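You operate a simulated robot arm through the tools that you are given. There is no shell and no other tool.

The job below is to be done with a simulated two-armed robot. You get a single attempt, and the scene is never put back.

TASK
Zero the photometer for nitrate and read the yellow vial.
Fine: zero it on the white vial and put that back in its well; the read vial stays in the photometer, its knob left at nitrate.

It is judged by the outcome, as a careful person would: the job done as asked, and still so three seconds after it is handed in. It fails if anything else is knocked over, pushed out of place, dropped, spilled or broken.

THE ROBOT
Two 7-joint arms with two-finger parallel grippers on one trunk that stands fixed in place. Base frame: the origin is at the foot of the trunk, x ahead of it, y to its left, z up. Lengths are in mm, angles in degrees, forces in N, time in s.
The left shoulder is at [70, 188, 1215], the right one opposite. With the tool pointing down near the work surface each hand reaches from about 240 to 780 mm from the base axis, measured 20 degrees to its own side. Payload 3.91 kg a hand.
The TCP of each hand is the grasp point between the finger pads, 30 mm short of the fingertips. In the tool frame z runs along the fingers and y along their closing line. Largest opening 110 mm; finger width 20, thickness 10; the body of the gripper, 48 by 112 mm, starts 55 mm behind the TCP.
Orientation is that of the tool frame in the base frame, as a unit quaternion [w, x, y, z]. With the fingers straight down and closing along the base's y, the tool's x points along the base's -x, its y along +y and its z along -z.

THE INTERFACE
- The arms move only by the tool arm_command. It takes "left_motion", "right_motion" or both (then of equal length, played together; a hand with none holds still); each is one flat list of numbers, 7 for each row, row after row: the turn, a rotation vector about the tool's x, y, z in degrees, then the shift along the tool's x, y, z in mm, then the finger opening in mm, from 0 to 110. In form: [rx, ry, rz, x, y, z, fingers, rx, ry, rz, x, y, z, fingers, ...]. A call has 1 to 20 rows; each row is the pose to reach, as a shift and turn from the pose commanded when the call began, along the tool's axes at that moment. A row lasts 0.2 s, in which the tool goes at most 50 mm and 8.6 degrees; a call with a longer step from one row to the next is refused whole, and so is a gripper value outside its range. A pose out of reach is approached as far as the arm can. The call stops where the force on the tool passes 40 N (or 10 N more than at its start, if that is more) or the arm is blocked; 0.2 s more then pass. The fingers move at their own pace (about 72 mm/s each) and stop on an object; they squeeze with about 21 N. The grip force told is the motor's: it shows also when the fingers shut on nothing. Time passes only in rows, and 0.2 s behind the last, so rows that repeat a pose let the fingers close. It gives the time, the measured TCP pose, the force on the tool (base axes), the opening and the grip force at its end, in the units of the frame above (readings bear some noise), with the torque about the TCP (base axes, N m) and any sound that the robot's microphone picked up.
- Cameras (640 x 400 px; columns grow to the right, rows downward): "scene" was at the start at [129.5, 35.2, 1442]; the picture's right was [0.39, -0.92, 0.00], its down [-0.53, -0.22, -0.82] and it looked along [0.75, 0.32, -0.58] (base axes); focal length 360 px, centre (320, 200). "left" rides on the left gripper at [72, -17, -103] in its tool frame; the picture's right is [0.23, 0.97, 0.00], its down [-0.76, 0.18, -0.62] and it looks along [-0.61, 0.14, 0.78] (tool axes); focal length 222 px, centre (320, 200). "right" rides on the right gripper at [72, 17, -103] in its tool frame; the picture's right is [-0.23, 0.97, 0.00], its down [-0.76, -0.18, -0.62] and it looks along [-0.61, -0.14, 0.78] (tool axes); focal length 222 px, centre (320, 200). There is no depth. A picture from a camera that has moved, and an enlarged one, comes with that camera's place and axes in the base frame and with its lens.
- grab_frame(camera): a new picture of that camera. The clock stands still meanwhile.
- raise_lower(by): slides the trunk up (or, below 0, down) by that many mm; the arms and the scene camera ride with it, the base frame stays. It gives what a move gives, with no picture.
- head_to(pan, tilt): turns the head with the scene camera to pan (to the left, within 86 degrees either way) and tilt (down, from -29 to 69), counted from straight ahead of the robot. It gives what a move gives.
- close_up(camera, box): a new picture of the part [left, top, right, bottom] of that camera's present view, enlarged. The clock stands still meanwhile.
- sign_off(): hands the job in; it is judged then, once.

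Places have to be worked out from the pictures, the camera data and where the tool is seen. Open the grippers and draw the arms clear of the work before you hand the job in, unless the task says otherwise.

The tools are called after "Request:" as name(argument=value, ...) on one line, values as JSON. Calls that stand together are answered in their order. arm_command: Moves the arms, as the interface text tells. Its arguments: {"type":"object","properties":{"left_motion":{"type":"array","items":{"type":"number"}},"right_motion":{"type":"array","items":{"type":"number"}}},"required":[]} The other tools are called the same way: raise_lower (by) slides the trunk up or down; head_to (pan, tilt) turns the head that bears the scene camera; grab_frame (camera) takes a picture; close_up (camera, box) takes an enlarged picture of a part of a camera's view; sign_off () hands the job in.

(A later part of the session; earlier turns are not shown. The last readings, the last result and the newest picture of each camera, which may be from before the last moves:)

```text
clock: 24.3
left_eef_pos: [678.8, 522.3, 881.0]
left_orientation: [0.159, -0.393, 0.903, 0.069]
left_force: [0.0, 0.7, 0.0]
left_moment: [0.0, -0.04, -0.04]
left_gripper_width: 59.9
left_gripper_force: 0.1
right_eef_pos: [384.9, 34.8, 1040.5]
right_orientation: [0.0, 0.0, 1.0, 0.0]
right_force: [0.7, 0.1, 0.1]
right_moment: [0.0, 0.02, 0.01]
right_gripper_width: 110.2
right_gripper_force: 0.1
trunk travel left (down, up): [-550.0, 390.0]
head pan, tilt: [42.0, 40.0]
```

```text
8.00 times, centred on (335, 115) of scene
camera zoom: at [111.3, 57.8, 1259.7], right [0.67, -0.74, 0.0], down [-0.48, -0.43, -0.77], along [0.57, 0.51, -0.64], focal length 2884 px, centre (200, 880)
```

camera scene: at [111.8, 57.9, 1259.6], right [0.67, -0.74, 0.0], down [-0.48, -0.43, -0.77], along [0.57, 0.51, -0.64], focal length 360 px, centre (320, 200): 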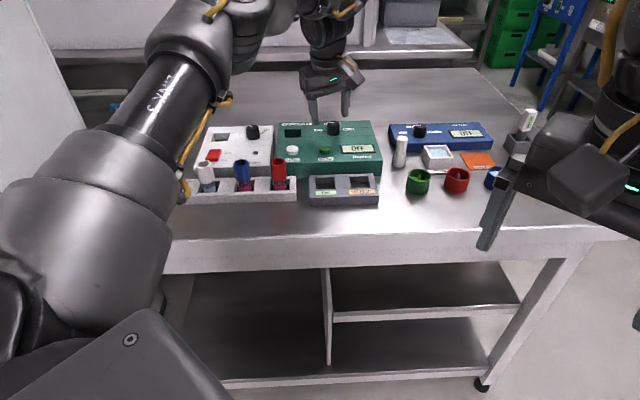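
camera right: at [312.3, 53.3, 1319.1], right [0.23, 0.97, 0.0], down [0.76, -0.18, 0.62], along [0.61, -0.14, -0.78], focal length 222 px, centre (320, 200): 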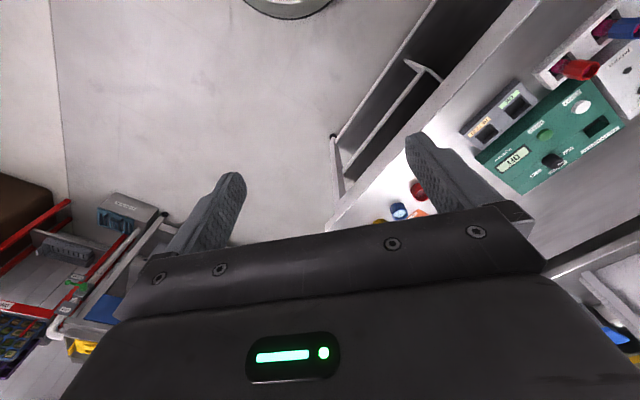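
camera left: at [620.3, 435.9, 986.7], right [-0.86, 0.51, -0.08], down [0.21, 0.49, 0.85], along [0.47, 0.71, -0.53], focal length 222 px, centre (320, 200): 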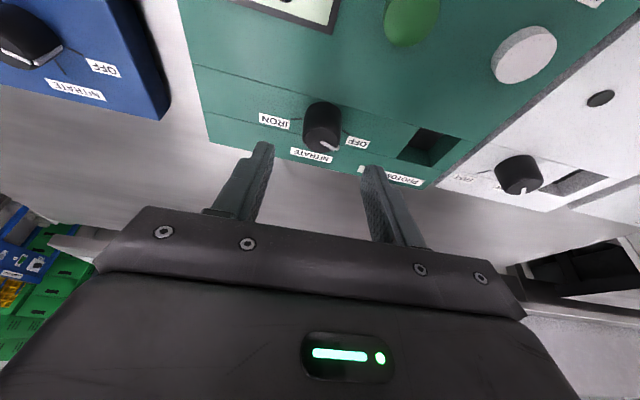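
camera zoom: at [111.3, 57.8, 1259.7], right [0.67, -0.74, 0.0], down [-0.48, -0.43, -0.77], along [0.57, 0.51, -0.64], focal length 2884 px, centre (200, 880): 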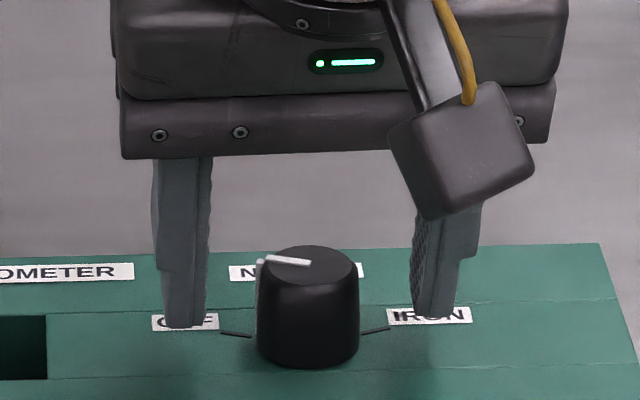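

The fingers straddle the knob and are well centred. I close on it and check the grip.

Request:
arm_command(left_motion=[0, 0, 0, 0, 0, 0, 40, 0, 0, 0, 0, 0, 0, 20, 0, 0, 0, 0, 0, 0, 20, 0, 0, 0, 0, 0, 0, 20])

Request:
close_up(camera="left", box=[180, 80, 460, 260])

```text
clock: 25.3
left_eef_pos: [679.2, 523.5, 882.1]
left_orientation: [0.158, -0.392, 0.904, 0.069]
left_force: [1.1, -2.9, -0.4]
left_moment: [-0.15, -0.12, -0.03]
left_gripper_width: 27.9
left_gripper_force: 44.8
right_eef_pos: [385.8, 36.5, 1041.4]
right_orientation: [0.0, 0.0, 1.0, 0.0]
right_force: [0.4, -0.9, 0.4]
right_moment: [-0.01, 0.01, 0.0]
right_gripper_width: 109.9
right_gripper_force: 0.0
trunk travel left (down, up): [-550.0, 390.0]
head pan, tilt: [42.0, 40.0]
```

```text
2.22 times, centred on (320, 170) of left
camera zoom: at [620.6, 434.8, 952.9], right [-0.86, 0.51, -0.08], down [0.21, 0.49, 0.85], along [0.47, 0.71, -0.53], focal length 494 px, centre (320, 267)
```

zoom: 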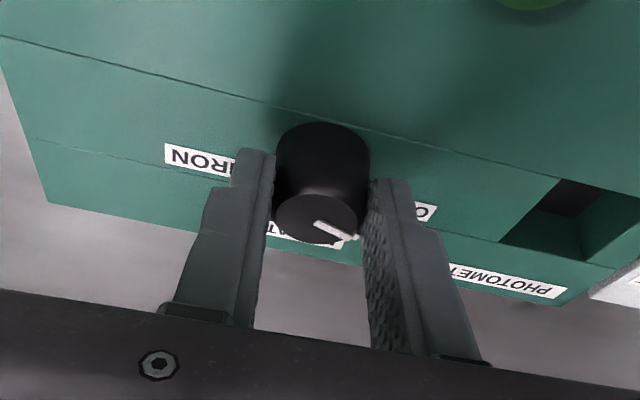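

Opening is 27.9 mm with a firm grip and only about 3 N on the hand, so the knob is held cleanly. I rotate it clockwise 36° about its axis.

Request:
arm_command(left_motion=[2.46, 0, 6.77, -0.05, 0.87, 0.02, 20, 4.92, 0, 13.53, -0.2, 1.72, 0.07, 20, 7.39, 0, 20.3, -0.46, 2.54, 0.17, 20, 9.85, 0, 27.06, -0.8, 3.33, 0.29, 20, 12.31, 0, 33.83, -1.24, 4.06, 0.45, 20, 12.31, 0, 33.83, -1.24, 4.06, 0.45, 20])

Request:
close_up(camera="left", box=[180, 80, 460, 260])

Request:
close_up(camera="scene", box=[270, 90, 390, 180])

```text
clock: 26.7
left_eef_pos: [676.0, 529.4, 880.1]
left_orientation: [0.172, -0.095, 0.98, 0.017]
left_force: [-5.7, -1.7, -3.7]
left_moment: [-0.06, 0.24, -0.03]
left_gripper_width: 28.1
left_gripper_force: 44.9
right_eef_pos: [385.6, 38.1, 1040.7]
right_orientation: [0.0, 0.0, 1.0, 0.0]
right_force: [0.3, 0.0, 0.1]
right_moment: [-0.02, 0.0, -0.01]
right_gripper_width: 110.1
right_gripper_force: 0.2
trunk travel left (down, up): [-550.0, 390.0]
head pan, tilt: [42.0, 40.0]
```

```text
2.22 times, centred on (320, 170) of left
camera zoom: at [577.4, 491.6, 953.2], right [-0.4, 0.92, -0.08], down [0.46, 0.27, 0.84], along [0.79, 0.3, -0.53], focal length 494 px, centre (320, 267)
```

zoom: 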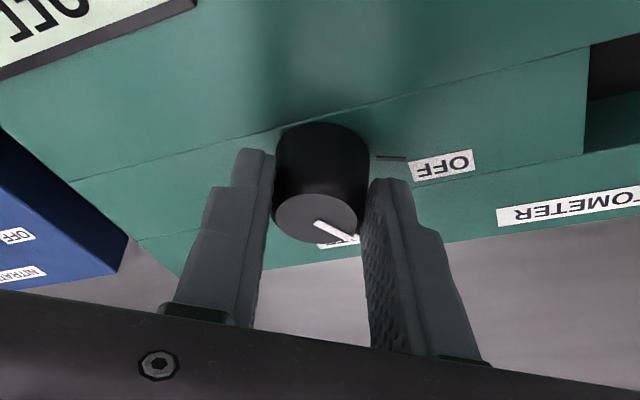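

```text
4.44 times, centred on (330, 135) of scene
camera zoom: at [111.4, 58.3, 1259.6], right [0.67, -0.74, 0.0], down [-0.48, -0.43, -0.77], along [0.57, 0.51, -0.64], focal length 1602 px, centre (276, 489)
```

zoom: 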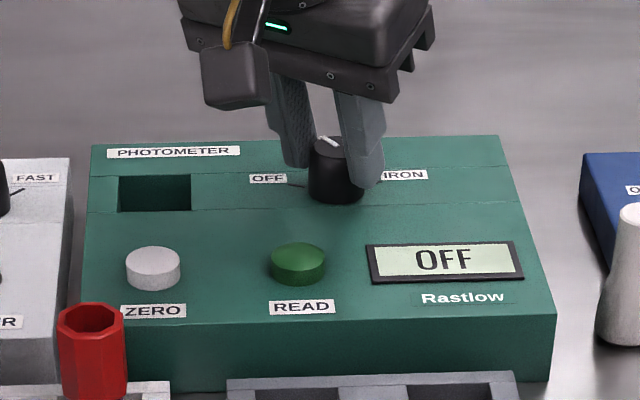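

The knob turned with the hand (the pointer stays fixed relative to the fingers). I continue another 15° in this grip, which should still be within reach.

Request:
arm_command(left_motion=[2.565, 0, 7.05, -0.06, 0.9, 0.02, 20, 5.13, 0, 14.1, -0.22, 1.79, 0.08, 20, 5.13, 0, 14.1, -0.22, 1.79, 0.08, 20])

Request:
close_up(camera="left", box=[180, 80, 460, 260])

Request:
close_up(camera="scene", box=[270, 90, 390, 180])

```text
clock: 27.5
left_eef_pos: [675.7, 531.7, 880.3]
left_orientation: [0.173, 0.034, 0.984, -0.006]
left_force: [-3.0, 4.5, -2.4]
left_moment: [0.15, 0.64, 0.06]
left_gripper_width: 27.8
left_gripper_force: 44.4
right_eef_pos: [384.6, 38.3, 1040.3]
right_orientation: [0.0, -0.001, 1.0, 0.001]
right_force: [-0.5, -0.5, 0.0]
right_moment: [0.0, -0.04, 0.0]
right_gripper_width: 109.7
right_gripper_force: 0.0
trunk travel left (down, up): [-550.0, 390.0]
head pan, tilt: [42.0, 40.0]
```

```text
2.22 times, centred on (320, 170) of left
camera zoom: at [571.0, 520.9, 953.0], right [-0.15, 0.99, -0.08], down [0.51, 0.14, 0.85], along [0.85, 0.08, -0.53], focal length 494 px, centre (320, 267)
```

zoom: 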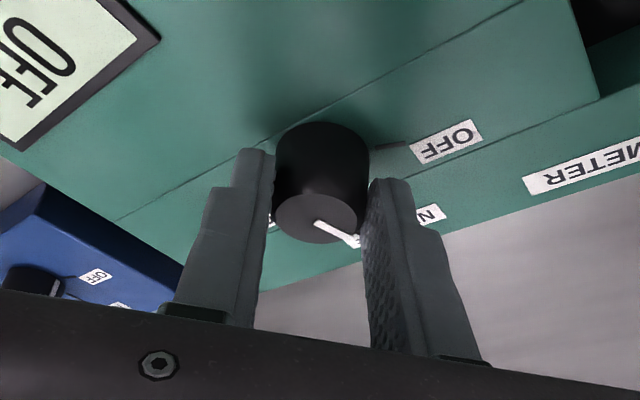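

```text
4.44 times, centred on (330, 135) of scene
camera zoom: at [111.5, 59.1, 1259.6], right [0.67, -0.74, 0.0], down [-0.48, -0.43, -0.77], along [0.57, 0.51, -0.64], focal length 1602 px, centre (276, 489)
```

zoom: 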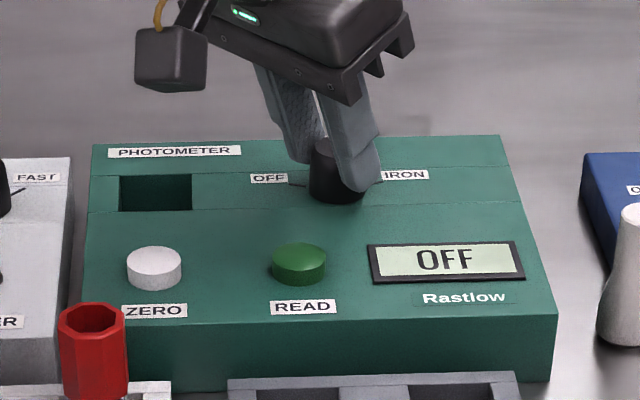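

The display still shows OFF after about 51°. I open the fingers around the knob, yaw the hand back to about 33° for a fresh grip, and look at the pointer.

Request:
arm_command(left_motion=[0, 0, 0, 0, 0, 0, 40, 0, 0, 0, 0, 0, 0, 58, 0, 0, 0, 0, 0, 0, 58, -2.53, 0, -6.95, -0.05, -0.89, 0.02, 58, -5.06, 0, -13.91, -0.22, -1.77, 0.08, 58, -7.59, 0, -20.86, -0.48, -2.61, 0.17, 58, -10.12, 0, -27.81, -0.85, -3.41, 0.31, 58, -12.65, 0, -34.77, -1.31, -4.16, 0.48, 58, -12.65, 0, -34.77, -1.31, -4.16, 0.48, 58])

Request:
close_up(camera="left", box=[180, 80, 460, 260])

Request:
close_up(camera="scene", box=[270, 90, 390, 180])

```text
clock: 29.5
left_eef_pos: [676.6, 524.2, 882.2]
left_orientation: [0.167, -0.28, 0.944, 0.05]
left_force: [-0.5, 0.1, -0.2]
left_moment: [-0.02, 0.02, -0.02]
left_gripper_width: 57.8
left_gripper_force: 0.1
right_eef_pos: [385.2, 36.7, 1041.2]
right_orientation: [0.0, 0.001, 1.0, 0.001]
right_force: [-0.4, 0.1, 0.4]
right_moment: [-0.01, 0.06, 0.03]
right_gripper_width: 110.1
right_gripper_force: 0.2
trunk travel left (down, up): [-550.0, 390.0]
head pan, tilt: [42.0, 40.0]
```

```text
2.22 times, centred on (320, 170) of left
camera zoom: at [599.0, 453.8, 953.7], right [-0.71, 0.7, -0.08], down [0.32, 0.42, 0.85], along [0.62, 0.58, -0.53], focal length 494 px, centre (320, 267)
```

zoom: 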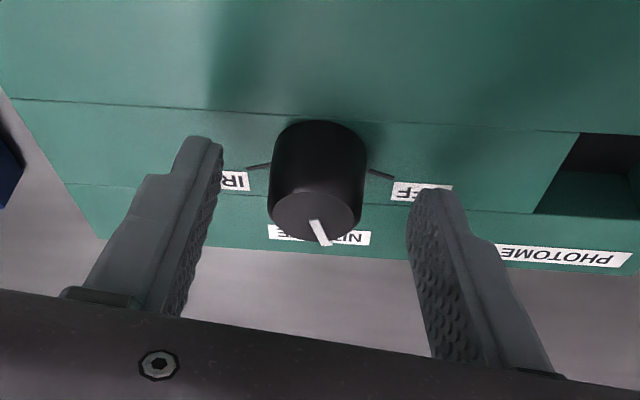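

```text
4.44 times, centred on (330, 135) of scene
camera zoom: at [111.3, 58.2, 1259.7], right [0.67, -0.74, 0.0], down [-0.48, -0.43, -0.77], along [0.57, 0.51, -0.64], focal length 1602 px, centre (276, 489)
```

zoom: 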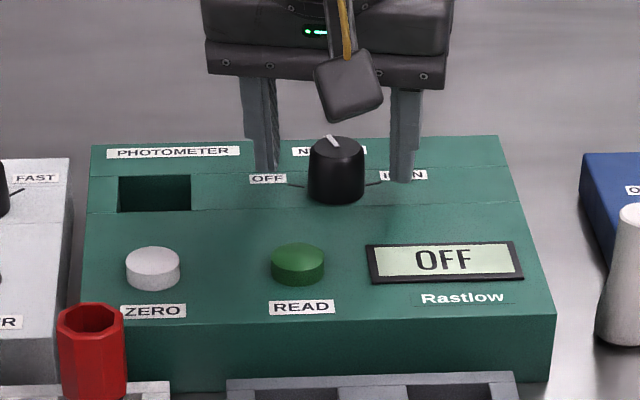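

The knob stayed put, with the pointer about 15–20° short of NITRATE. I grip again and turn another 18°.

Request:
arm_command(left_motion=[0, 0, 0, 0, 0, 0, 40, 0, 0, 0, 0, 0, 0, 20, 0, 0, 0, 0, 0, 0, 20, 0, 0, 0, 0, 0, 0, 20, 2.05, 0, 5.64, -0.04, 0.72, 0.01, 20, 4.1, 0, 11.28, -0.14, 1.44, 0.05, 20, 6.16, 0, 16.91, -0.32, 2.14, 0.12, 20, 6.16, 0, 16.91, -0.32, 2.14, 0.12, 20])

Request:
close_up(camera="left", box=[180, 80, 460, 260])

Request:
close_up(camera="scene", box=[270, 90, 390, 180])

```text
clock: 31.3
left_eef_pos: [676.1, 527.8, 880.5]
left_orientation: [0.172, -0.129, 0.976, 0.023]
left_force: [-3.9, 0.3, 1.3]
left_moment: [0.09, 0.08, 0.06]
left_gripper_width: 28.3
left_gripper_force: 45.1
right_eef_pos: [386.0, 36.3, 1042.4]
right_orientation: [0.0, -0.001, 1.0, 0.0]
right_force: [0.0, 0.0, 0.8]
right_moment: [0.01, -0.01, 0.02]
right_gripper_width: 109.8
right_gripper_force: 0.0
trunk travel left (down, up): [-550.0, 390.0]
head pan, tilt: [42.0, 40.0]
```

```text
2.22 times, centred on (320, 170) of left
camera zoom: at [579.9, 483.8, 953.7], right [-0.46, 0.89, -0.08], down [0.44, 0.3, 0.85], along [0.77, 0.35, -0.53], focal length 494 px, centre (320, 267)
```

zoom: 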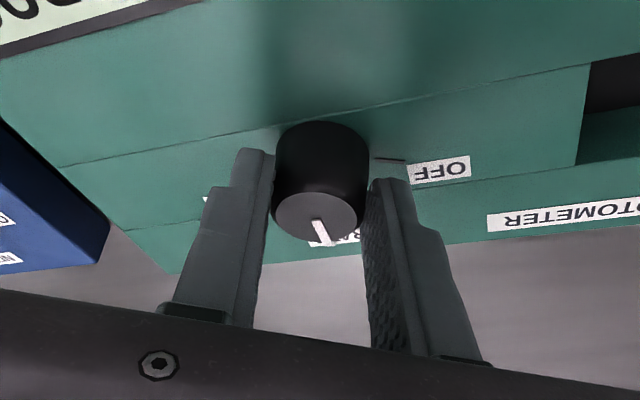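

```text
4.44 times, centred on (330, 135) of scene
camera zoom: at [110.6, 57.9, 1259.8], right [0.67, -0.74, 0.0], down [-0.48, -0.43, -0.77], along [0.57, 0.51, -0.64], focal length 1602 px, centre (276, 489)
```

zoom: 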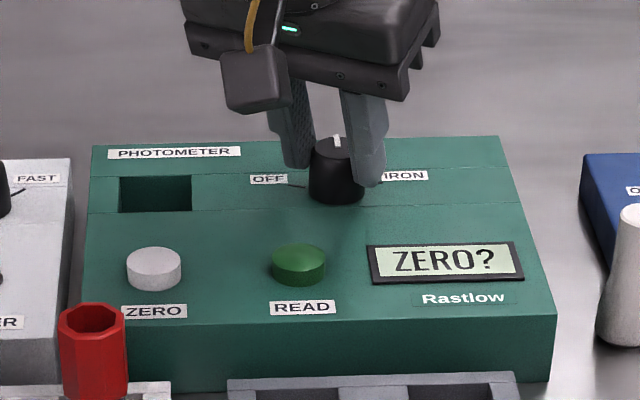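

The display now reads "ZERO?", so the photometer is on at NITRATE. I open the fingers and check the pointer alignment.

Request:
arm_command(left_motion=[0, 0, 0, 0, 0, 0, 40, 0, 0, 0, 0, 0, 0, 58, 0, 0, 0, 0, 0, 0, 58])

Request:
close_up(camera="scene", box=[310, 100, 390, 160])

Request:
close_up(camera="left", box=[250, 110, 390, 200])

```text
clock: 32.1
left_eef_pos: [676.5, 527.4, 882.1]
left_orientation: [0.172, -0.129, 0.976, 0.022]
left_force: [-0.1, 0.8, 0.2]
left_moment: [-0.01, 0.0, 0.07]
left_gripper_width: 58.1
left_gripper_force: 0.1
right_eef_pos: [385.3, 36.8, 1040.6]
right_orientation: [0.0, 0.0, 1.0, 0.0]
right_force: [-0.5, -0.6, -0.3]
right_moment: [0.02, -0.01, 0.0]
right_gripper_width: 110.1
right_gripper_force: 0.1
trunk travel left (down, up): [-550.0, 390.0]
head pan, tilt: [42.0, 40.0]
```

```text
6.67 times, centred on (350, 130) of scene
camera zoom: at [111.7, 57.9, 1259.6], right [0.67, -0.74, 0.0], down [-0.48, -0.43, -0.77], along [0.57, 0.51, -0.64], focal length 2404 px, centre (120, 667)
```

zoom: 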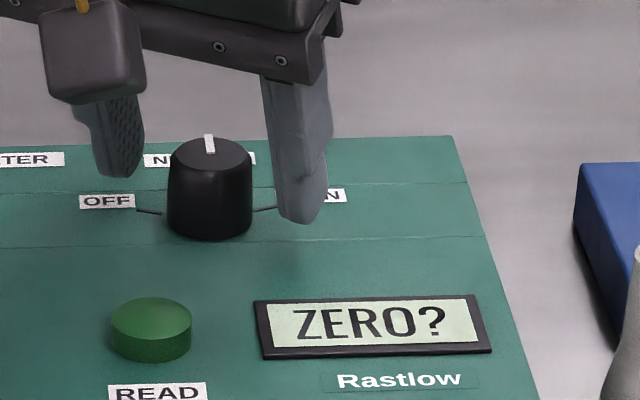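

```text
4.44 times, centred on (320, 155) of left
camera zoom: at [581.2, 483.1, 953.3], right [-0.46, 0.89, -0.08], down [0.44, 0.3, 0.85], along [0.77, 0.35, -0.53], focal length 987 px, centre (320, 400)
```

zoom: 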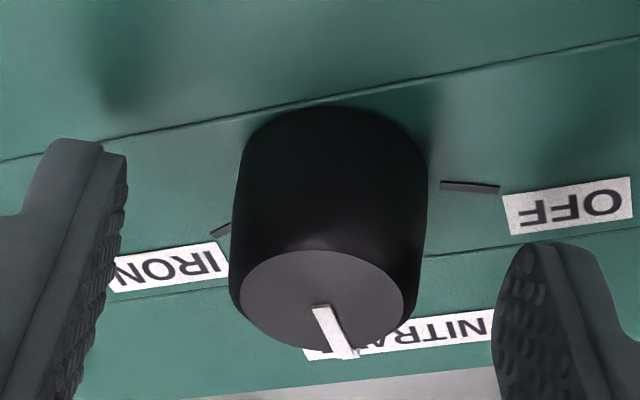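

The pointer is exactly on NITRATE. I lift off and travel to a hover above the white vial with an 18° lean, closing along the rack's length.

Request:
arm_command(left_motion=[0, 0, 0, -12, 0, -32.9, 58, 0, 0, 0, -23.9, 0, -65.8, 58, 0, 0, 0, -23.9, 0, -65.8, 58])

Request:
arm_command(left_motion=[-1.4, 0.28, -4.05, 36, 20, -13.5, 58, -2.79, 0.56, -8.1, 72, 40, -27, 58, -4.19, 0.84, -12.16, 108, 60, -40.5, 58, -5.58, 1.11, -16.2, 144, 80, -54, 58, -6.98, 1.39, -20.3, 180, 100, -67.7, 58, -8.37, 1.67, -24.3, 216, 120, -81.2, 58, -9.77, 1.95, -28.37, 251.7, 139.6, -94.7, 58, -9.77, 1.95, -28.37, 251.7, 139.6, -94.7, 58])

Request:
grab_frame(camera="left")

Request:
grab_frame(camera="scene")

```text
clock: 32.9
left_eef_pos: [674.8, 530.5, 953.6]
left_orientation: [0.171, -0.129, 0.976, 0.022]
left_force: [-0.1, -0.4, -0.4]
left_moment: [0.01, -0.01, 0.0]
left_gripper_width: 57.6
left_gripper_force: 0.0
right_eef_pos: [385.7, 36.7, 1040.6]
right_orientation: [-0.001, -0.001, 1.0, 0.0]
right_force: [-0.3, 1.0, -0.3]
right_moment: [0.01, -0.02, 0.02]
right_gripper_width: 110.2
right_gripper_force: 0.0
trunk travel left (down, up): [-550.0, 390.0]
head pan, tilt: [42.0, 40.0]
```

```text
clock: 34.7
left_eef_pos: [378.3, 587.2, 954.7]
left_orientation: [0.143, -0.378, 0.913, 0.061]
left_force: [0.2, -0.5, 1.1]
left_moment: [0.02, 0.02, -0.01]
left_gripper_width: 57.9
left_gripper_force: 0.0
right_eef_pos: [385.5, 37.1, 1041.5]
right_orientation: [-0.001, 0.001, 1.0, 0.0]
right_force: [-0.2, -0.8, 0.3]
right_moment: [0.03, 0.02, 0.01]
right_gripper_width: 110.0
right_gripper_force: 0.1
trunk travel left (down, up): [-550.0, 390.0]
head pan, tilt: [42.0, 40.0]
```

```text
taken
camera left: at [319.6, 502.6, 1029.8], right [-0.84, 0.53, -0.07], down [0.25, 0.5, 0.83], along [0.48, 0.68, -0.56], focal length 222 px, centre (320, 200)
```

left: 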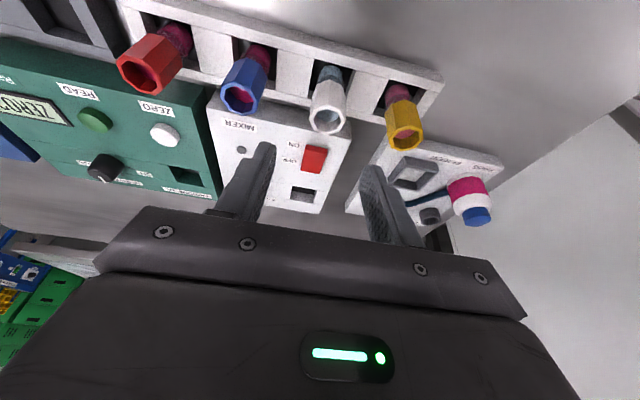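

```text
taken
camera scene: at [112.6, 57.5, 1259.5], right [0.67, -0.74, 0.0], down [-0.48, -0.43, -0.77], along [0.57, 0.51, -0.64], focal length 360 px, centre (320, 200)
```

scene: 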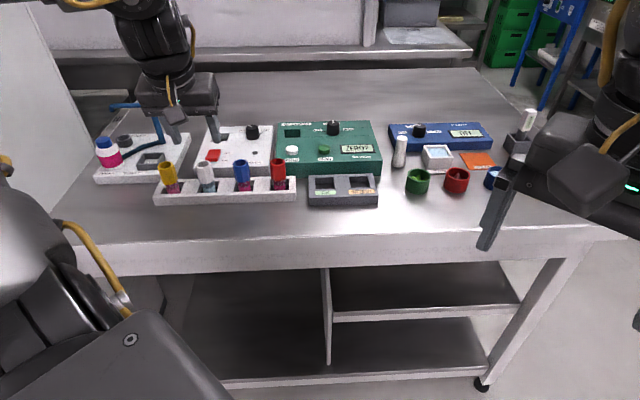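

The hand is at (378, 587, 955) and the white vial appears between the fingers. I zoom in to measure it precisely.

Request:
close_up(camera="left", box=[260, 40, 440, 160])

Request:
close_up(camera="scene", box=[140, 110, 310, 215])

```text
3.33 times, centred on (350, 100) of left
camera zoom: at [319.6, 502.6, 1029.8], right [-0.84, 0.53, -0.07], down [0.25, 0.5, 0.83], along [0.48, 0.68, -0.56], focal length 740 px, centre (220, 533)
```

zoom: 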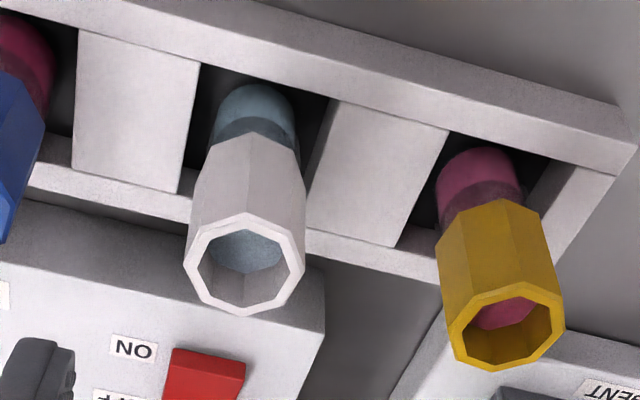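

```text
3.76 times, centred on (225, 162) of scene
camera zoom: at [112.6, 57.5, 1259.5], right [0.67, -0.74, 0.0], down [-0.48, -0.43, -0.77], along [0.57, 0.51, -0.64], focal length 1357 px, centre (678, 341)
```

zoom: 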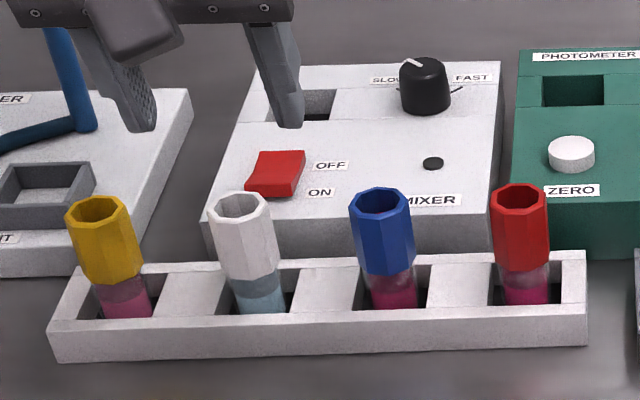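

The vials are open-topped, so I must keep them upright. The white vial axis is about (384.4, 597.5) with its top at z≈875, so I shift a few mm to centre on it and descend with the fingers open around the cap.

Request:
arm_command(left_motion=[0, 0, 0, -5.2, 3.2, 0, 58, 0, 0, 0, 2.2, 3.2, 22.8, 58, 0, 0, 0, 9.6, 3.2, 45.7, 58, 0, 0, 0, 17, 3.2, 68.5, 58, 0, 0, 0, 17, 3.2, 68.5, 58])

Request:
close_up(camera="left", box=[180, 60, 460, 240])

Request:
close_up(camera="scene", box=[140, 110, 310, 215])

```text
clock: 35.9
left_eef_pos: [382.8, 595.9, 881.5]
left_orientation: [0.144, -0.378, 0.913, 0.06]
left_force: [-0.5, -0.1, -0.4]
left_moment: [0.03, 0.01, 0.02]
left_gripper_width: 58.4
left_gripper_force: 0.1
right_eef_pos: [384.4, 36.5, 1040.8]
right_orientation: [0.0, 0.0, 1.0, 0.0]
right_force: [-0.4, -0.1, -0.6]
right_moment: [-0.03, -0.01, 0.03]
right_gripper_width: 110.3
right_gripper_force: 0.1
trunk travel left (down, up): [-550.0, 390.0]
head pan, tilt: [42.0, 40.0]
```

```text
2.22 times, centred on (320, 150) of left
camera zoom: at [323.8, 512.4, 958.1], right [-0.84, 0.54, -0.07], down [0.25, 0.5, 0.83], along [0.48, 0.68, -0.56], focal length 494 px, centre (320, 311)
```

zoom: 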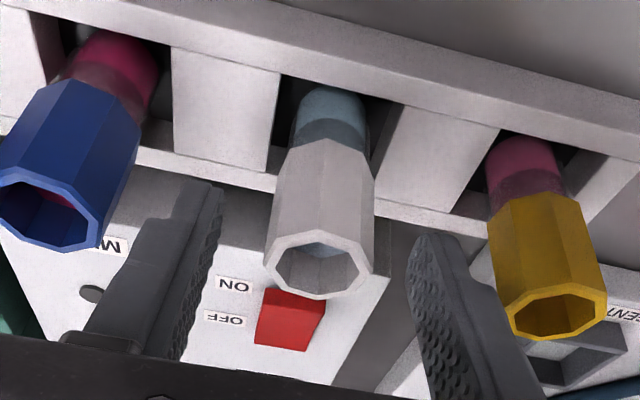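

```text
3.76 times, centred on (225, 162) of scene
camera zoom: at [111.1, 57.7, 1259.7], right [0.67, -0.74, 0.0], down [-0.48, -0.43, -0.77], along [0.57, 0.51, -0.64], focal length 1357 px, centre (678, 341)
```

zoom: 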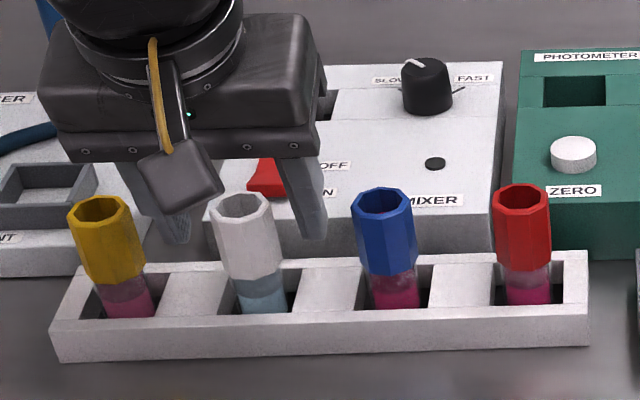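

The tool is about 4 mm too far forward and 2 mm too low relative to the cap. I correct that and close on the cap.

Request:
arm_command(left_motion=[0, 0, 0, 4.7, -0.6, -3.3, 58, 0, 0, 0, 4.7, -0.6, -3.3, 58, 0, 0, 0, 4.7, -0.6, -3.3, 42, 0, 0, 0, 4.7, -0.6, -3.3, 34, 0, 0, 0, 4.7, -0.6, -3.3, 24, 0, 0, 0, 4.7, -0.6, -3.3, 15, 0, 0, 0, 4.7, -0.6, -3.3, 15])

Request:
close_up(camera="left", box=[180, 60, 460, 240])

Request:
close_up(camera="scene", box=[140, 110, 310, 215])

```text
clock: 37.5
left_eef_pos: [378.9, 593.1, 885.5]
left_orientation: [0.144, -0.378, 0.912, 0.06]
left_force: [0.3, 0.7, 0.8]
left_moment: [0.0, -0.04, -0.01]
left_gripper_width: 26.8
left_gripper_force: 21.1
right_eef_pos: [385.2, 36.5, 1041.8]
right_orientation: [0.0, -0.001, 1.0, 0.0]
right_force: [-0.3, 1.0, -0.6]
right_moment: [0.0, -0.01, 0.0]
right_gripper_width: 109.6
right_gripper_force: 0.1
trunk travel left (down, up): [-550.0, 390.0]
head pan, tilt: [42.0, 40.0]
```

```text
2.22 times, centred on (320, 150) of left
camera zoom: at [319.8, 508.6, 960.6], right [-0.84, 0.54, -0.07], down [0.25, 0.5, 0.83], along [0.48, 0.68, -0.56], focal length 494 px, centre (320, 311)
```

zoom: 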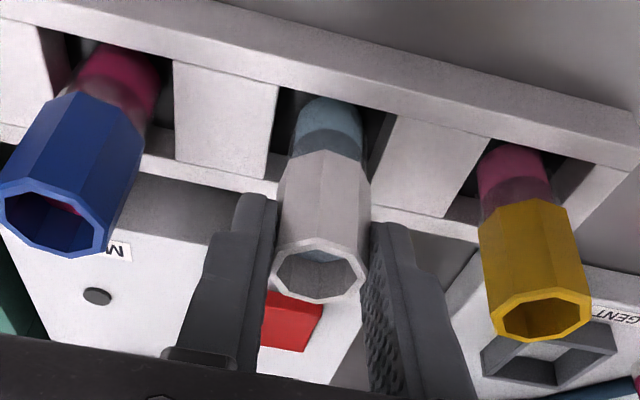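

```text
3.76 times, centred on (225, 162) of scene
camera zoom: at [111.4, 57.9, 1259.7], right [0.67, -0.74, 0.0], down [-0.48, -0.43, -0.77], along [0.57, 0.51, -0.64], focal length 1357 px, centre (678, 341)
```

zoom: 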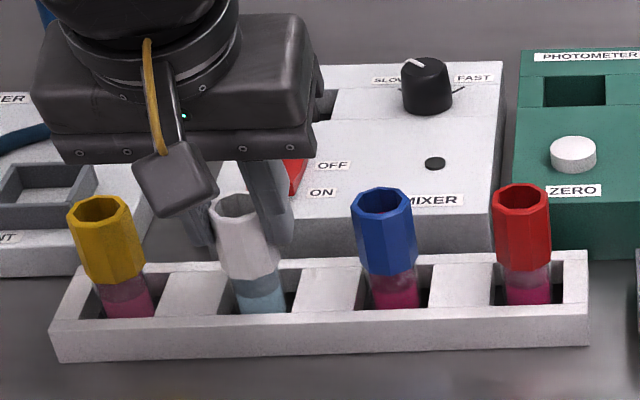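

Grip is 26.8 mm at full force, and the vial is centred and upright. I lift straight up 100 mm slowly.

Request:
arm_command(left_motion=[0, 0, 0, -3.1, 0, -9.5, 15, 0, 0, 0, -9.3, 0, -28.5, 15, 0, 0, 0, -17, 0, -52.3, 15, 0, 0, 0, -24.7, 0, -76.1, 15, 0, 0, 0, -30.9, 0, -95.1, 15, 0, 0, 0, -30.9, 0, -95.1, 15])

Request:
grab_frame(camera="scene")

Request:
grab_frame(camera="left")

```text
clock: 38.9
left_eef_pos: [378.6, 594.5, 986.0]
left_orientation: [0.144, -0.379, 0.912, 0.06]
left_force: [-1.3, -0.1, 0.0]
left_moment: [-0.02, 0.06, 0.04]
left_gripper_width: 26.9
left_gripper_force: 20.5
right_eef_pos: [385.2, 37.0, 1040.2]
right_orientation: [0.0, -0.001, 1.0, 0.0]
right_force: [-0.2, -0.4, 0.2]
right_moment: [-0.03, 0.0, 0.02]
right_gripper_width: 110.0
right_gripper_force: 0.0
trunk travel left (down, up): [-550.0, 390.0]
head pan, tilt: [42.0, 40.0]
```

```text
taken
camera scene: at [111.5, 58.5, 1259.6], right [0.67, -0.74, 0.0], down [-0.48, -0.43, -0.77], along [0.57, 0.51, -0.64], focal length 360 px, centre (320, 200)
```

scene: 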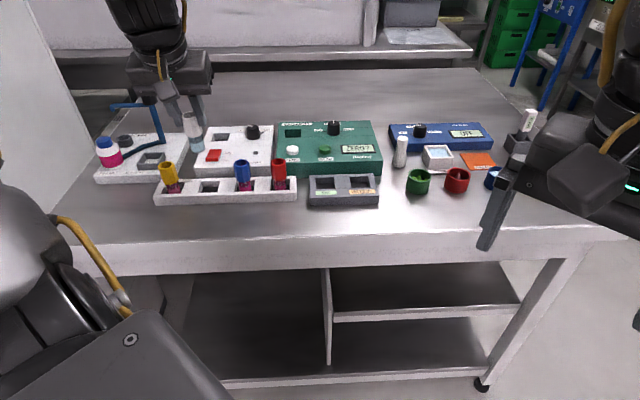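

```text
taken
camera left: at [318.8, 510.7, 1061.0], right [-0.84, 0.54, -0.07], down [0.25, 0.5, 0.83], along [0.48, 0.68, -0.56], focal length 222 px, centre (320, 200)
```

left: 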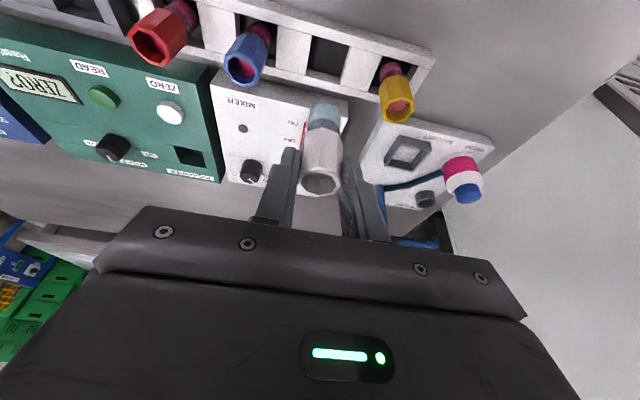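

The white vial is up and its empty rack well is visible. I zoom to measure the vial's length and the empty well.

Request:
close_up(camera="scene", box=[150, 95, 290, 205])

Request:
close_up(camera="left", box=[250, 30, 410, 210])

```text
3.64 times, centred on (220, 150) of scene
camera zoom: at [111.5, 58.5, 1259.6], right [0.67, -0.74, 0.0], down [-0.48, -0.43, -0.77], along [0.57, 0.51, -0.64], focal length 1311 px, centre (684, 382)
```

zoom: 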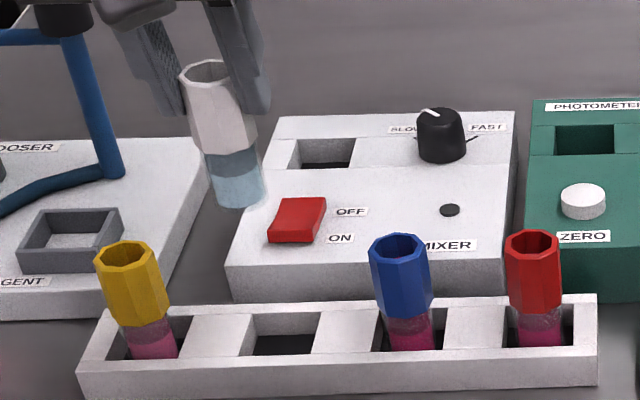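

```text
2.22 times, centred on (330, 120) of left
camera zoom: at [318.8, 510.7, 1061.0], right [-0.84, 0.54, -0.07], down [0.25, 0.5, 0.83], along [0.48, 0.68, -0.56], focal length 494 px, centre (298, 378)
```

zoom: 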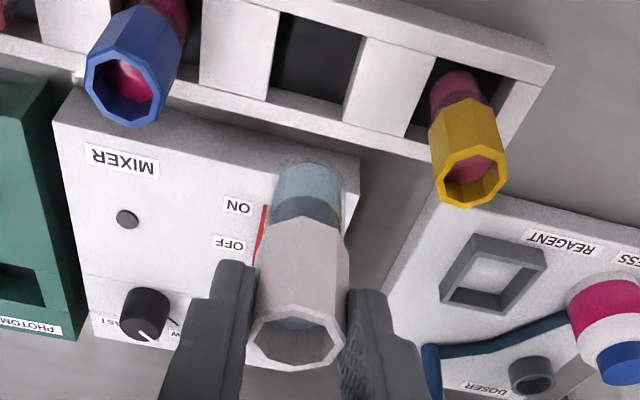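

The vial is about 70 mm long and upright. I carry it smoothly to a hover above the photometer well.

Request:
arm_command(left_motion=[0, 0, 0, -6.2, -6.7, 2.2, 15, 0, 0, 0, -18.7, -20, 6.7, 15, 0, 0, 0, -34.3, -36.6, 12.3, 15, 0, 0, 0, -51.4, -54.9, 18.4, 15, 0, 0, 0, -68.6, -73.2, 24.6, 15, 0, 0, 0, -87.3, -93.2, 31.3, 15, 0, 0, 0, -104.5, -111.5, 37.5, 15, 0, 0, 0, -121.6, -129.8, 43.6, 15, 0, 0, 0, -137.2, -146.4, 49.2, 15, 0, 0, 0, -149.7, -159.7, 53.7, 15, 0, 0, 0, -155.9, -166.4, 55.9, 15, 0, 0, 0, -155.9, -166.4, 55.9, 15])

Request:
grab_frame(camera="left")

Request:
close_up(camera="scene", box=[230, 60, 390, 180])

```text
clock: 41.5
left_eef_pos: [614.5, 594.8, 981.1]
left_orientation: [0.146, -0.378, 0.912, 0.059]
left_force: [-0.1, -0.7, -0.9]
left_moment: [-0.01, -0.03, 0.01]
left_gripper_width: 26.9
left_gripper_force: 20.6
right_eef_pos: [385.2, 36.4, 1040.1]
right_orientation: [0.0, 0.0, 1.0, 0.0]
right_force: [-0.3, -0.4, -0.3]
right_moment: [-0.02, 0.0, 0.03]
right_gripper_width: 110.0
right_gripper_force: 0.1
trunk travel left (down, up): [-550.0, 390.0]
head pan, tilt: [42.0, 40.0]
```

```text
taken
camera left: at [553.4, 509.4, 1055.6], right [-0.84, 0.54, -0.07], down [0.25, 0.5, 0.83], along [0.48, 0.68, -0.56], focal length 222 px, centre (320, 200)
```

left: 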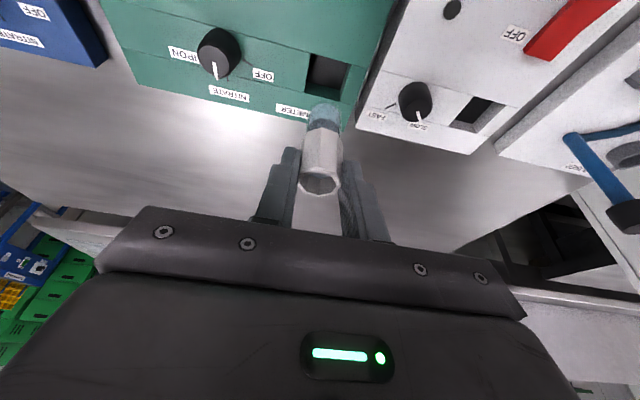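

```text
3.33 times, centred on (310, 120) of scene
camera zoom: at [111.3, 58.2, 1259.7], right [0.67, -0.74, 0.0], down [-0.48, -0.43, -0.77], along [0.57, 0.51, -0.64], focal length 1202 px, centre (353, 467)
```

zoom: 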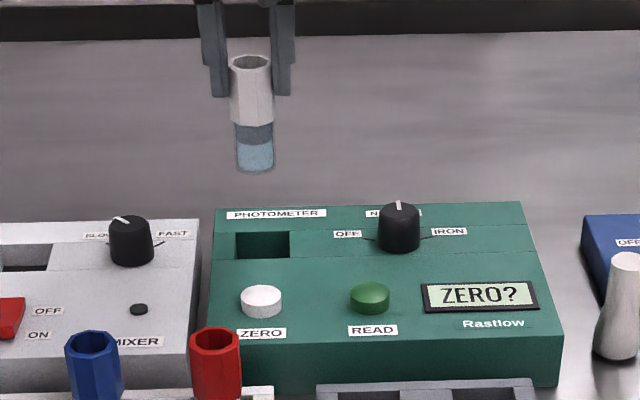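

The vial hovers over the well at (619, 600), and the scene-camera estimate of the well centre is (618.3, 598.9). I cross-check with the wrist camera before descending.

Request:
close_up(camera="left", box=[270, 30, 390, 210])

Request:
close_up(camera="scene", box=[280, 70, 330, 150])

```text
2.22 times, centred on (330, 120) of left
camera zoom: at [553.4, 509.4, 1055.6], right [-0.84, 0.54, -0.07], down [0.25, 0.5, 0.83], along [0.48, 0.68, -0.56], focal length 494 px, centre (298, 378)
```

zoom: 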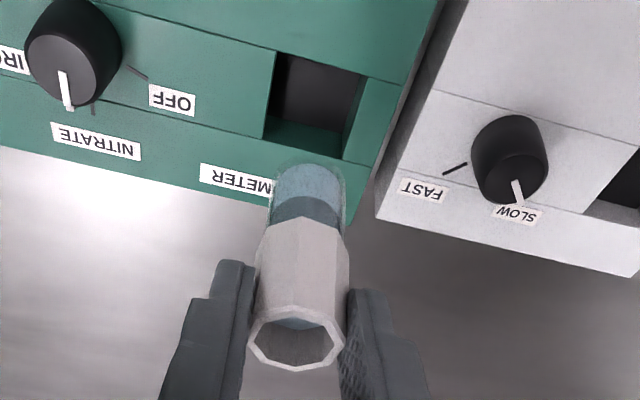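

```text
5.00 times, centred on (305, 110) of scene
camera zoom: at [111.3, 58.2, 1259.7], right [0.67, -0.74, 0.0], down [-0.48, -0.43, -0.77], along [0.57, 0.51, -0.64], focal length 1803 px, centre (395, 650)
```

zoom: 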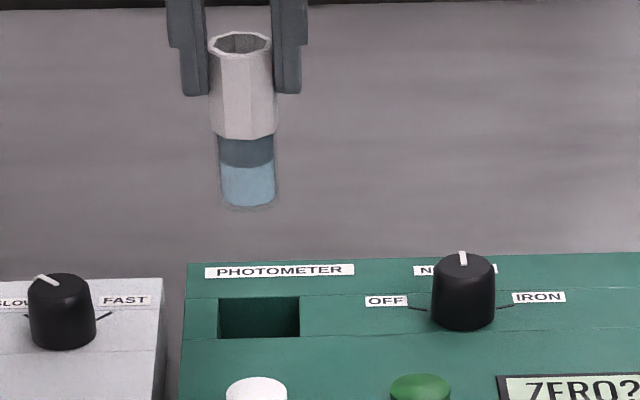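

Both cameras put the well centre at about (619, 598.5), with a 38 mm opening around a 27 mm vial. I descend the first 76 mm slowly and check.

Request:
arm_command(left_motion=[0, 0, 0, 4.2, -0.9, 9.2, 15, 0, 0, 0, 10.4, -0.9, 28.2, 15, 0, 0, 0, 16.6, -0.9, 47.2, 15, 0, 0, 0, 21.5, -0.9, 62.4, 15, 0, 0, 0, 24.6, -0.9, 71.9, 15, 0, 0, 0, 24.6, -0.9, 71.9, 15])

Request:
close_up(camera="scene", box=[260, 70, 350, 160])

Request:
close_up(camera="left", box=[270, 30, 390, 210])

```text
clock: 42.9
left_eef_pos: [613.4, 590.4, 905.6]
left_orientation: [0.145, -0.378, 0.912, 0.06]
left_force: [1.9, 2.2, 11.3]
left_moment: [0.1, -0.15, -0.03]
left_gripper_width: 27.5
left_gripper_force: 20.6
right_eef_pos: [383.6, 35.6, 1042.1]
right_orientation: [0.001, 0.0, 1.0, 0.001]
right_force: [0.4, 0.2, -0.2]
right_moment: [-0.02, -0.02, 0.0]
right_gripper_width: 110.1
right_gripper_force: 0.0
trunk travel left (down, up): [-550.0, 390.0]
head pan, tilt: [42.0, 40.0]
```

```text
4.44 times, centred on (305, 115) of scene
camera zoom: at [110.1, 56.8, 1259.8], right [0.67, -0.74, 0.0], down [-0.48, -0.43, -0.77], along [0.57, 0.51, -0.64], focal length 1602 px, centre (387, 578)
```

zoom: 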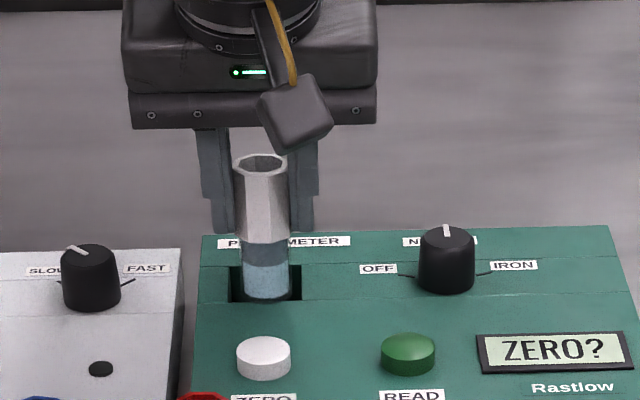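

```text
2.22 times, centred on (330, 120) of left
camera zoom: at [552.5, 505.3, 979.9], right [-0.84, 0.54, -0.07], down [0.25, 0.5, 0.83], along [0.48, 0.68, -0.55], focal length 494 px, centre (298, 378)
```

zoom: 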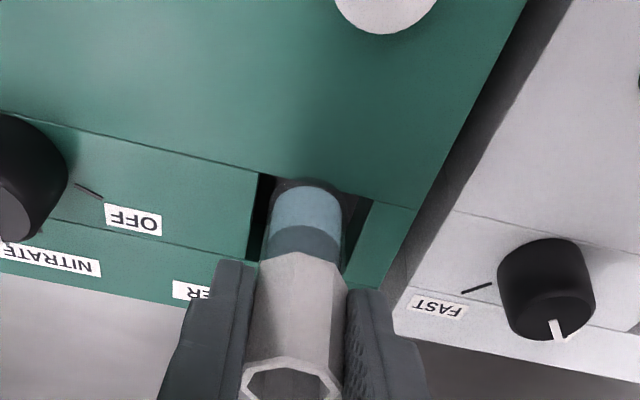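

A contact force of 11 N appeared at TCP z≈905.6. From the earlier wrist view I compute the well floor about 21 mm below the panel (z≈821), which matches the vial bottom now resting on it. I check the seating closely before releasing.

Request:
close_up(camera="scene", box=[280, 100, 325, 145])

Request:
close_up(camera="left", box=[300, 70, 370, 150])

```text
8.89 times, centred on (302, 122) of scene
camera zoom: at [110.1, 56.8, 1259.8], right [0.67, -0.74, 0.0], down [-0.48, -0.43, -0.77], along [0.57, 0.51, -0.64], focal length 3205 px, centre (476, 889)
```

zoom: 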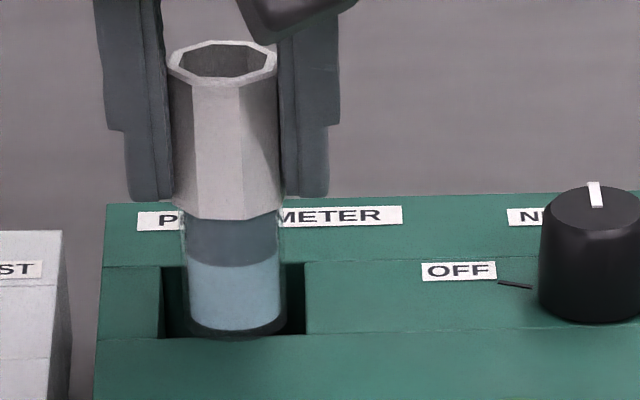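

```text
5.00 times, centred on (335, 110) of left
camera zoom: at [552.5, 505.3, 979.9], right [-0.84, 0.54, -0.07], down [0.25, 0.5, 0.83], along [0.48, 0.68, -0.55], focal length 1111 px, centre (245, 650)
```

zoom: 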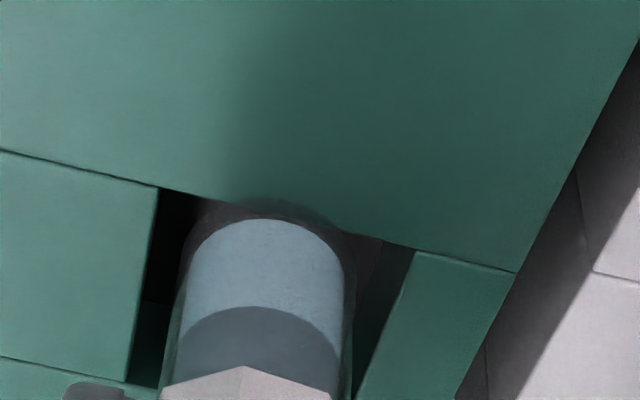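

Closer inspection shows the vial's bottom edge is perched on the near rim: the cap top is at z≈907, so the vial slid up about 12 mm in the grip. I lift 6 mm and shift 6.5 mm away from the robot to centre it over the well.

Request:
arm_command(left_motion=[0, 0, 0, -0.9, 0, -2.9, 15, 0, 0, 0, -1.9, 0, -5.7, 15, 0, 0, 0, -5, 0, -4.7, 15, 0, 0, 0, -8, 0, -3.7, 15, 0, 0, 0, -8, 0, -3.7, 15])

Request:
close_up(camera="scene", box=[280, 100, 325, 145])

Request:
close_up(camera="left", box=[290, 60, 380, 170])

```text
clock: 44.1
left_eef_pos: [617.4, 596.9, 910.1]
left_orientation: [0.145, -0.377, 0.913, 0.06]
left_force: [0.2, -0.2, -0.6]
left_moment: [0.02, -0.03, -0.01]
left_gripper_width: 27.1
left_gripper_force: 20.7
right_eef_pos: [385.7, 36.8, 1040.6]
right_orientation: [0.0, 0.0, 1.0, 0.001]
right_force: [0.6, 0.2, 0.1]
right_moment: [-0.02, 0.03, -0.02]
right_gripper_width: 109.9
right_gripper_force: 0.1
trunk travel left (down, up): [-550.0, 390.0]
head pan, tilt: [42.0, 40.0]
```

```text
8.89 times, centred on (302, 122) of scene
camera zoom: at [111.4, 57.9, 1259.7], right [0.67, -0.74, 0.0], down [-0.48, -0.43, -0.77], along [0.57, 0.51, -0.64], focal length 3205 px, centre (476, 889)
```

zoom: 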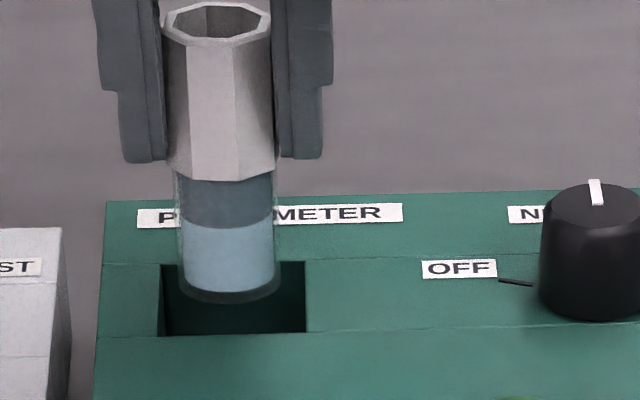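

```text
3.64 times, centred on (335, 115) of left
camera zoom: at [557.9, 512.2, 985.8], right [-0.84, 0.54, -0.07], down [0.25, 0.5, 0.83], along [0.48, 0.68, -0.56], focal length 808 px, centre (266, 509)
```

zoom: 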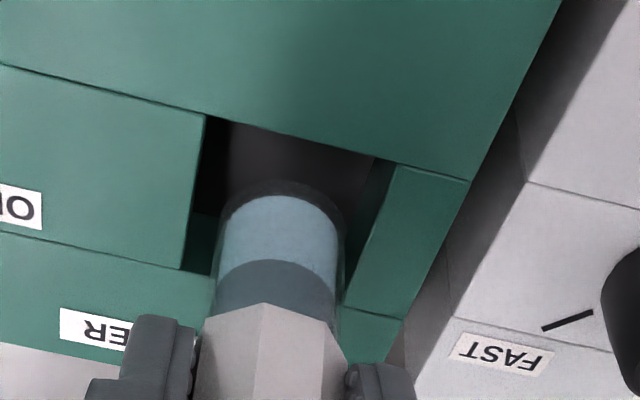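

Now the vial hangs centred over the opening: its bottom is at z≈846, the cap top about 8 mm above the TCP, and the offset under 2 mm in both views. I descend 12 mm and check the force.

Request:
arm_command(left_motion=[0, 0, 0, 1.2, 0, 3.8, 15, 0, 0, 0, 2.5, 0, 7.6, 15, 0, 0, 0, 3.7, 0, 11.4, 15, 0, 0, 0, 3.7, 0, 11.4, 15])

Request:
close_up(camera="scene", box=[280, 100, 325, 145])

Request:
close_up(camera="left", box=[290, 60, 380, 170])

```text
clock: 45.1
left_eef_pos: [615.9, 597.0, 897.4]
left_orientation: [0.145, -0.378, 0.912, 0.06]
left_force: [0.6, 0.3, -1.2]
left_moment: [-0.01, -0.04, 0.0]
left_gripper_width: 27.3
left_gripper_force: 21.2
right_eef_pos: [385.7, 35.9, 1041.6]
right_orientation: [-0.001, 0.0, 1.0, 0.0]
right_force: [0.3, -0.2, -0.2]
right_moment: [-0.01, -0.04, 0.03]
right_gripper_width: 110.0
right_gripper_force: 0.1
trunk travel left (down, up): [-550.0, 390.0]
head pan, tilt: [42.0, 40.0]
```

```text
8.89 times, centred on (302, 122) of scene
camera zoom: at [111.5, 58.0, 1259.7], right [0.67, -0.74, 0.0], down [-0.48, -0.43, -0.77], along [0.57, 0.51, -0.64], focal length 3205 px, centre (476, 889)
```

zoom: 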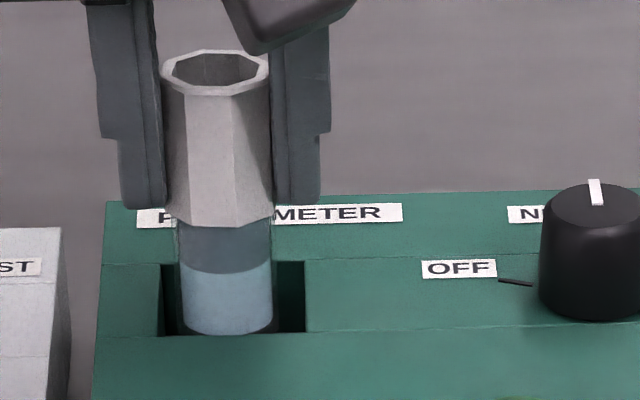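

```text
3.64 times, centred on (335, 115) of left
camera zoom: at [556.5, 512.2, 973.5], right [-0.84, 0.54, -0.07], down [0.25, 0.5, 0.83], along [0.48, 0.68, -0.56], focal length 808 px, centre (266, 509)
```

zoom: 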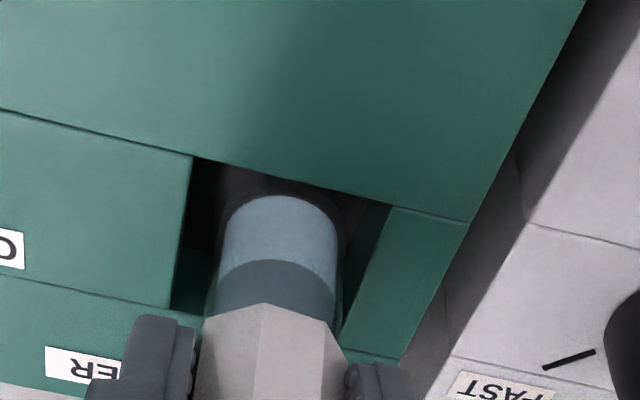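

There is no contact and the vial is inside the well. I continue down in small steps until it touches the floor, expected after about 13 mm.

Request:
arm_command(left_motion=[0, 0, 0, 1.2, 0, 3.8, 15, 0, 0, 0, 2.5, 0, 7.6, 15, 0, 0, 0, 3.4, 0, 10.5, 15, 0, 0, 0, 3.4, 0, 10.5, 15])

Request:
close_up(camera="scene", box=[280, 100, 325, 145])

```text
clock: 46.1
left_eef_pos: [616.2, 597.2, 889.2]
left_orientation: [0.144, -0.378, 0.913, 0.06]
left_force: [-0.4, 0.0, -0.2]
left_moment: [-0.04, -0.01, 0.01]
left_gripper_width: 27.3
left_gripper_force: 21.1
right_eef_pos: [384.8, 35.6, 1041.2]
right_orientation: [-0.001, 0.001, 1.0, 0.0]
right_force: [0.3, -0.2, 0.4]
right_moment: [0.02, 0.01, 0.0]
right_gripper_width: 110.1
right_gripper_force: 0.0
trunk travel left (down, up): [-550.0, 390.0]
head pan, tilt: [42.0, 40.0]
```

```text
8.89 times, centred on (302, 122) of scene
camera zoom: at [111.5, 58.0, 1259.7], right [0.67, -0.74, 0.0], down [-0.48, -0.43, -0.77], along [0.57, 0.51, -0.64], focal length 3205 px, centre (476, 889)
```

zoom: 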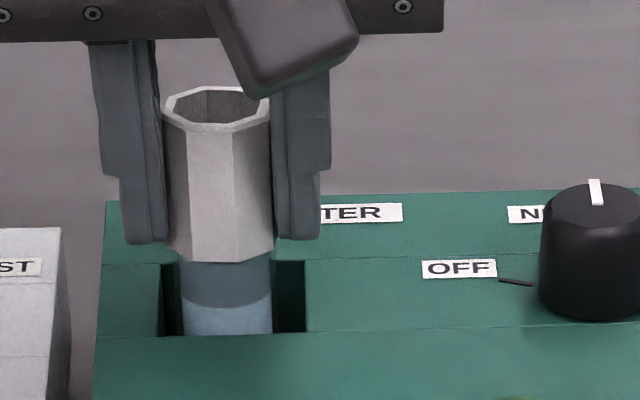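

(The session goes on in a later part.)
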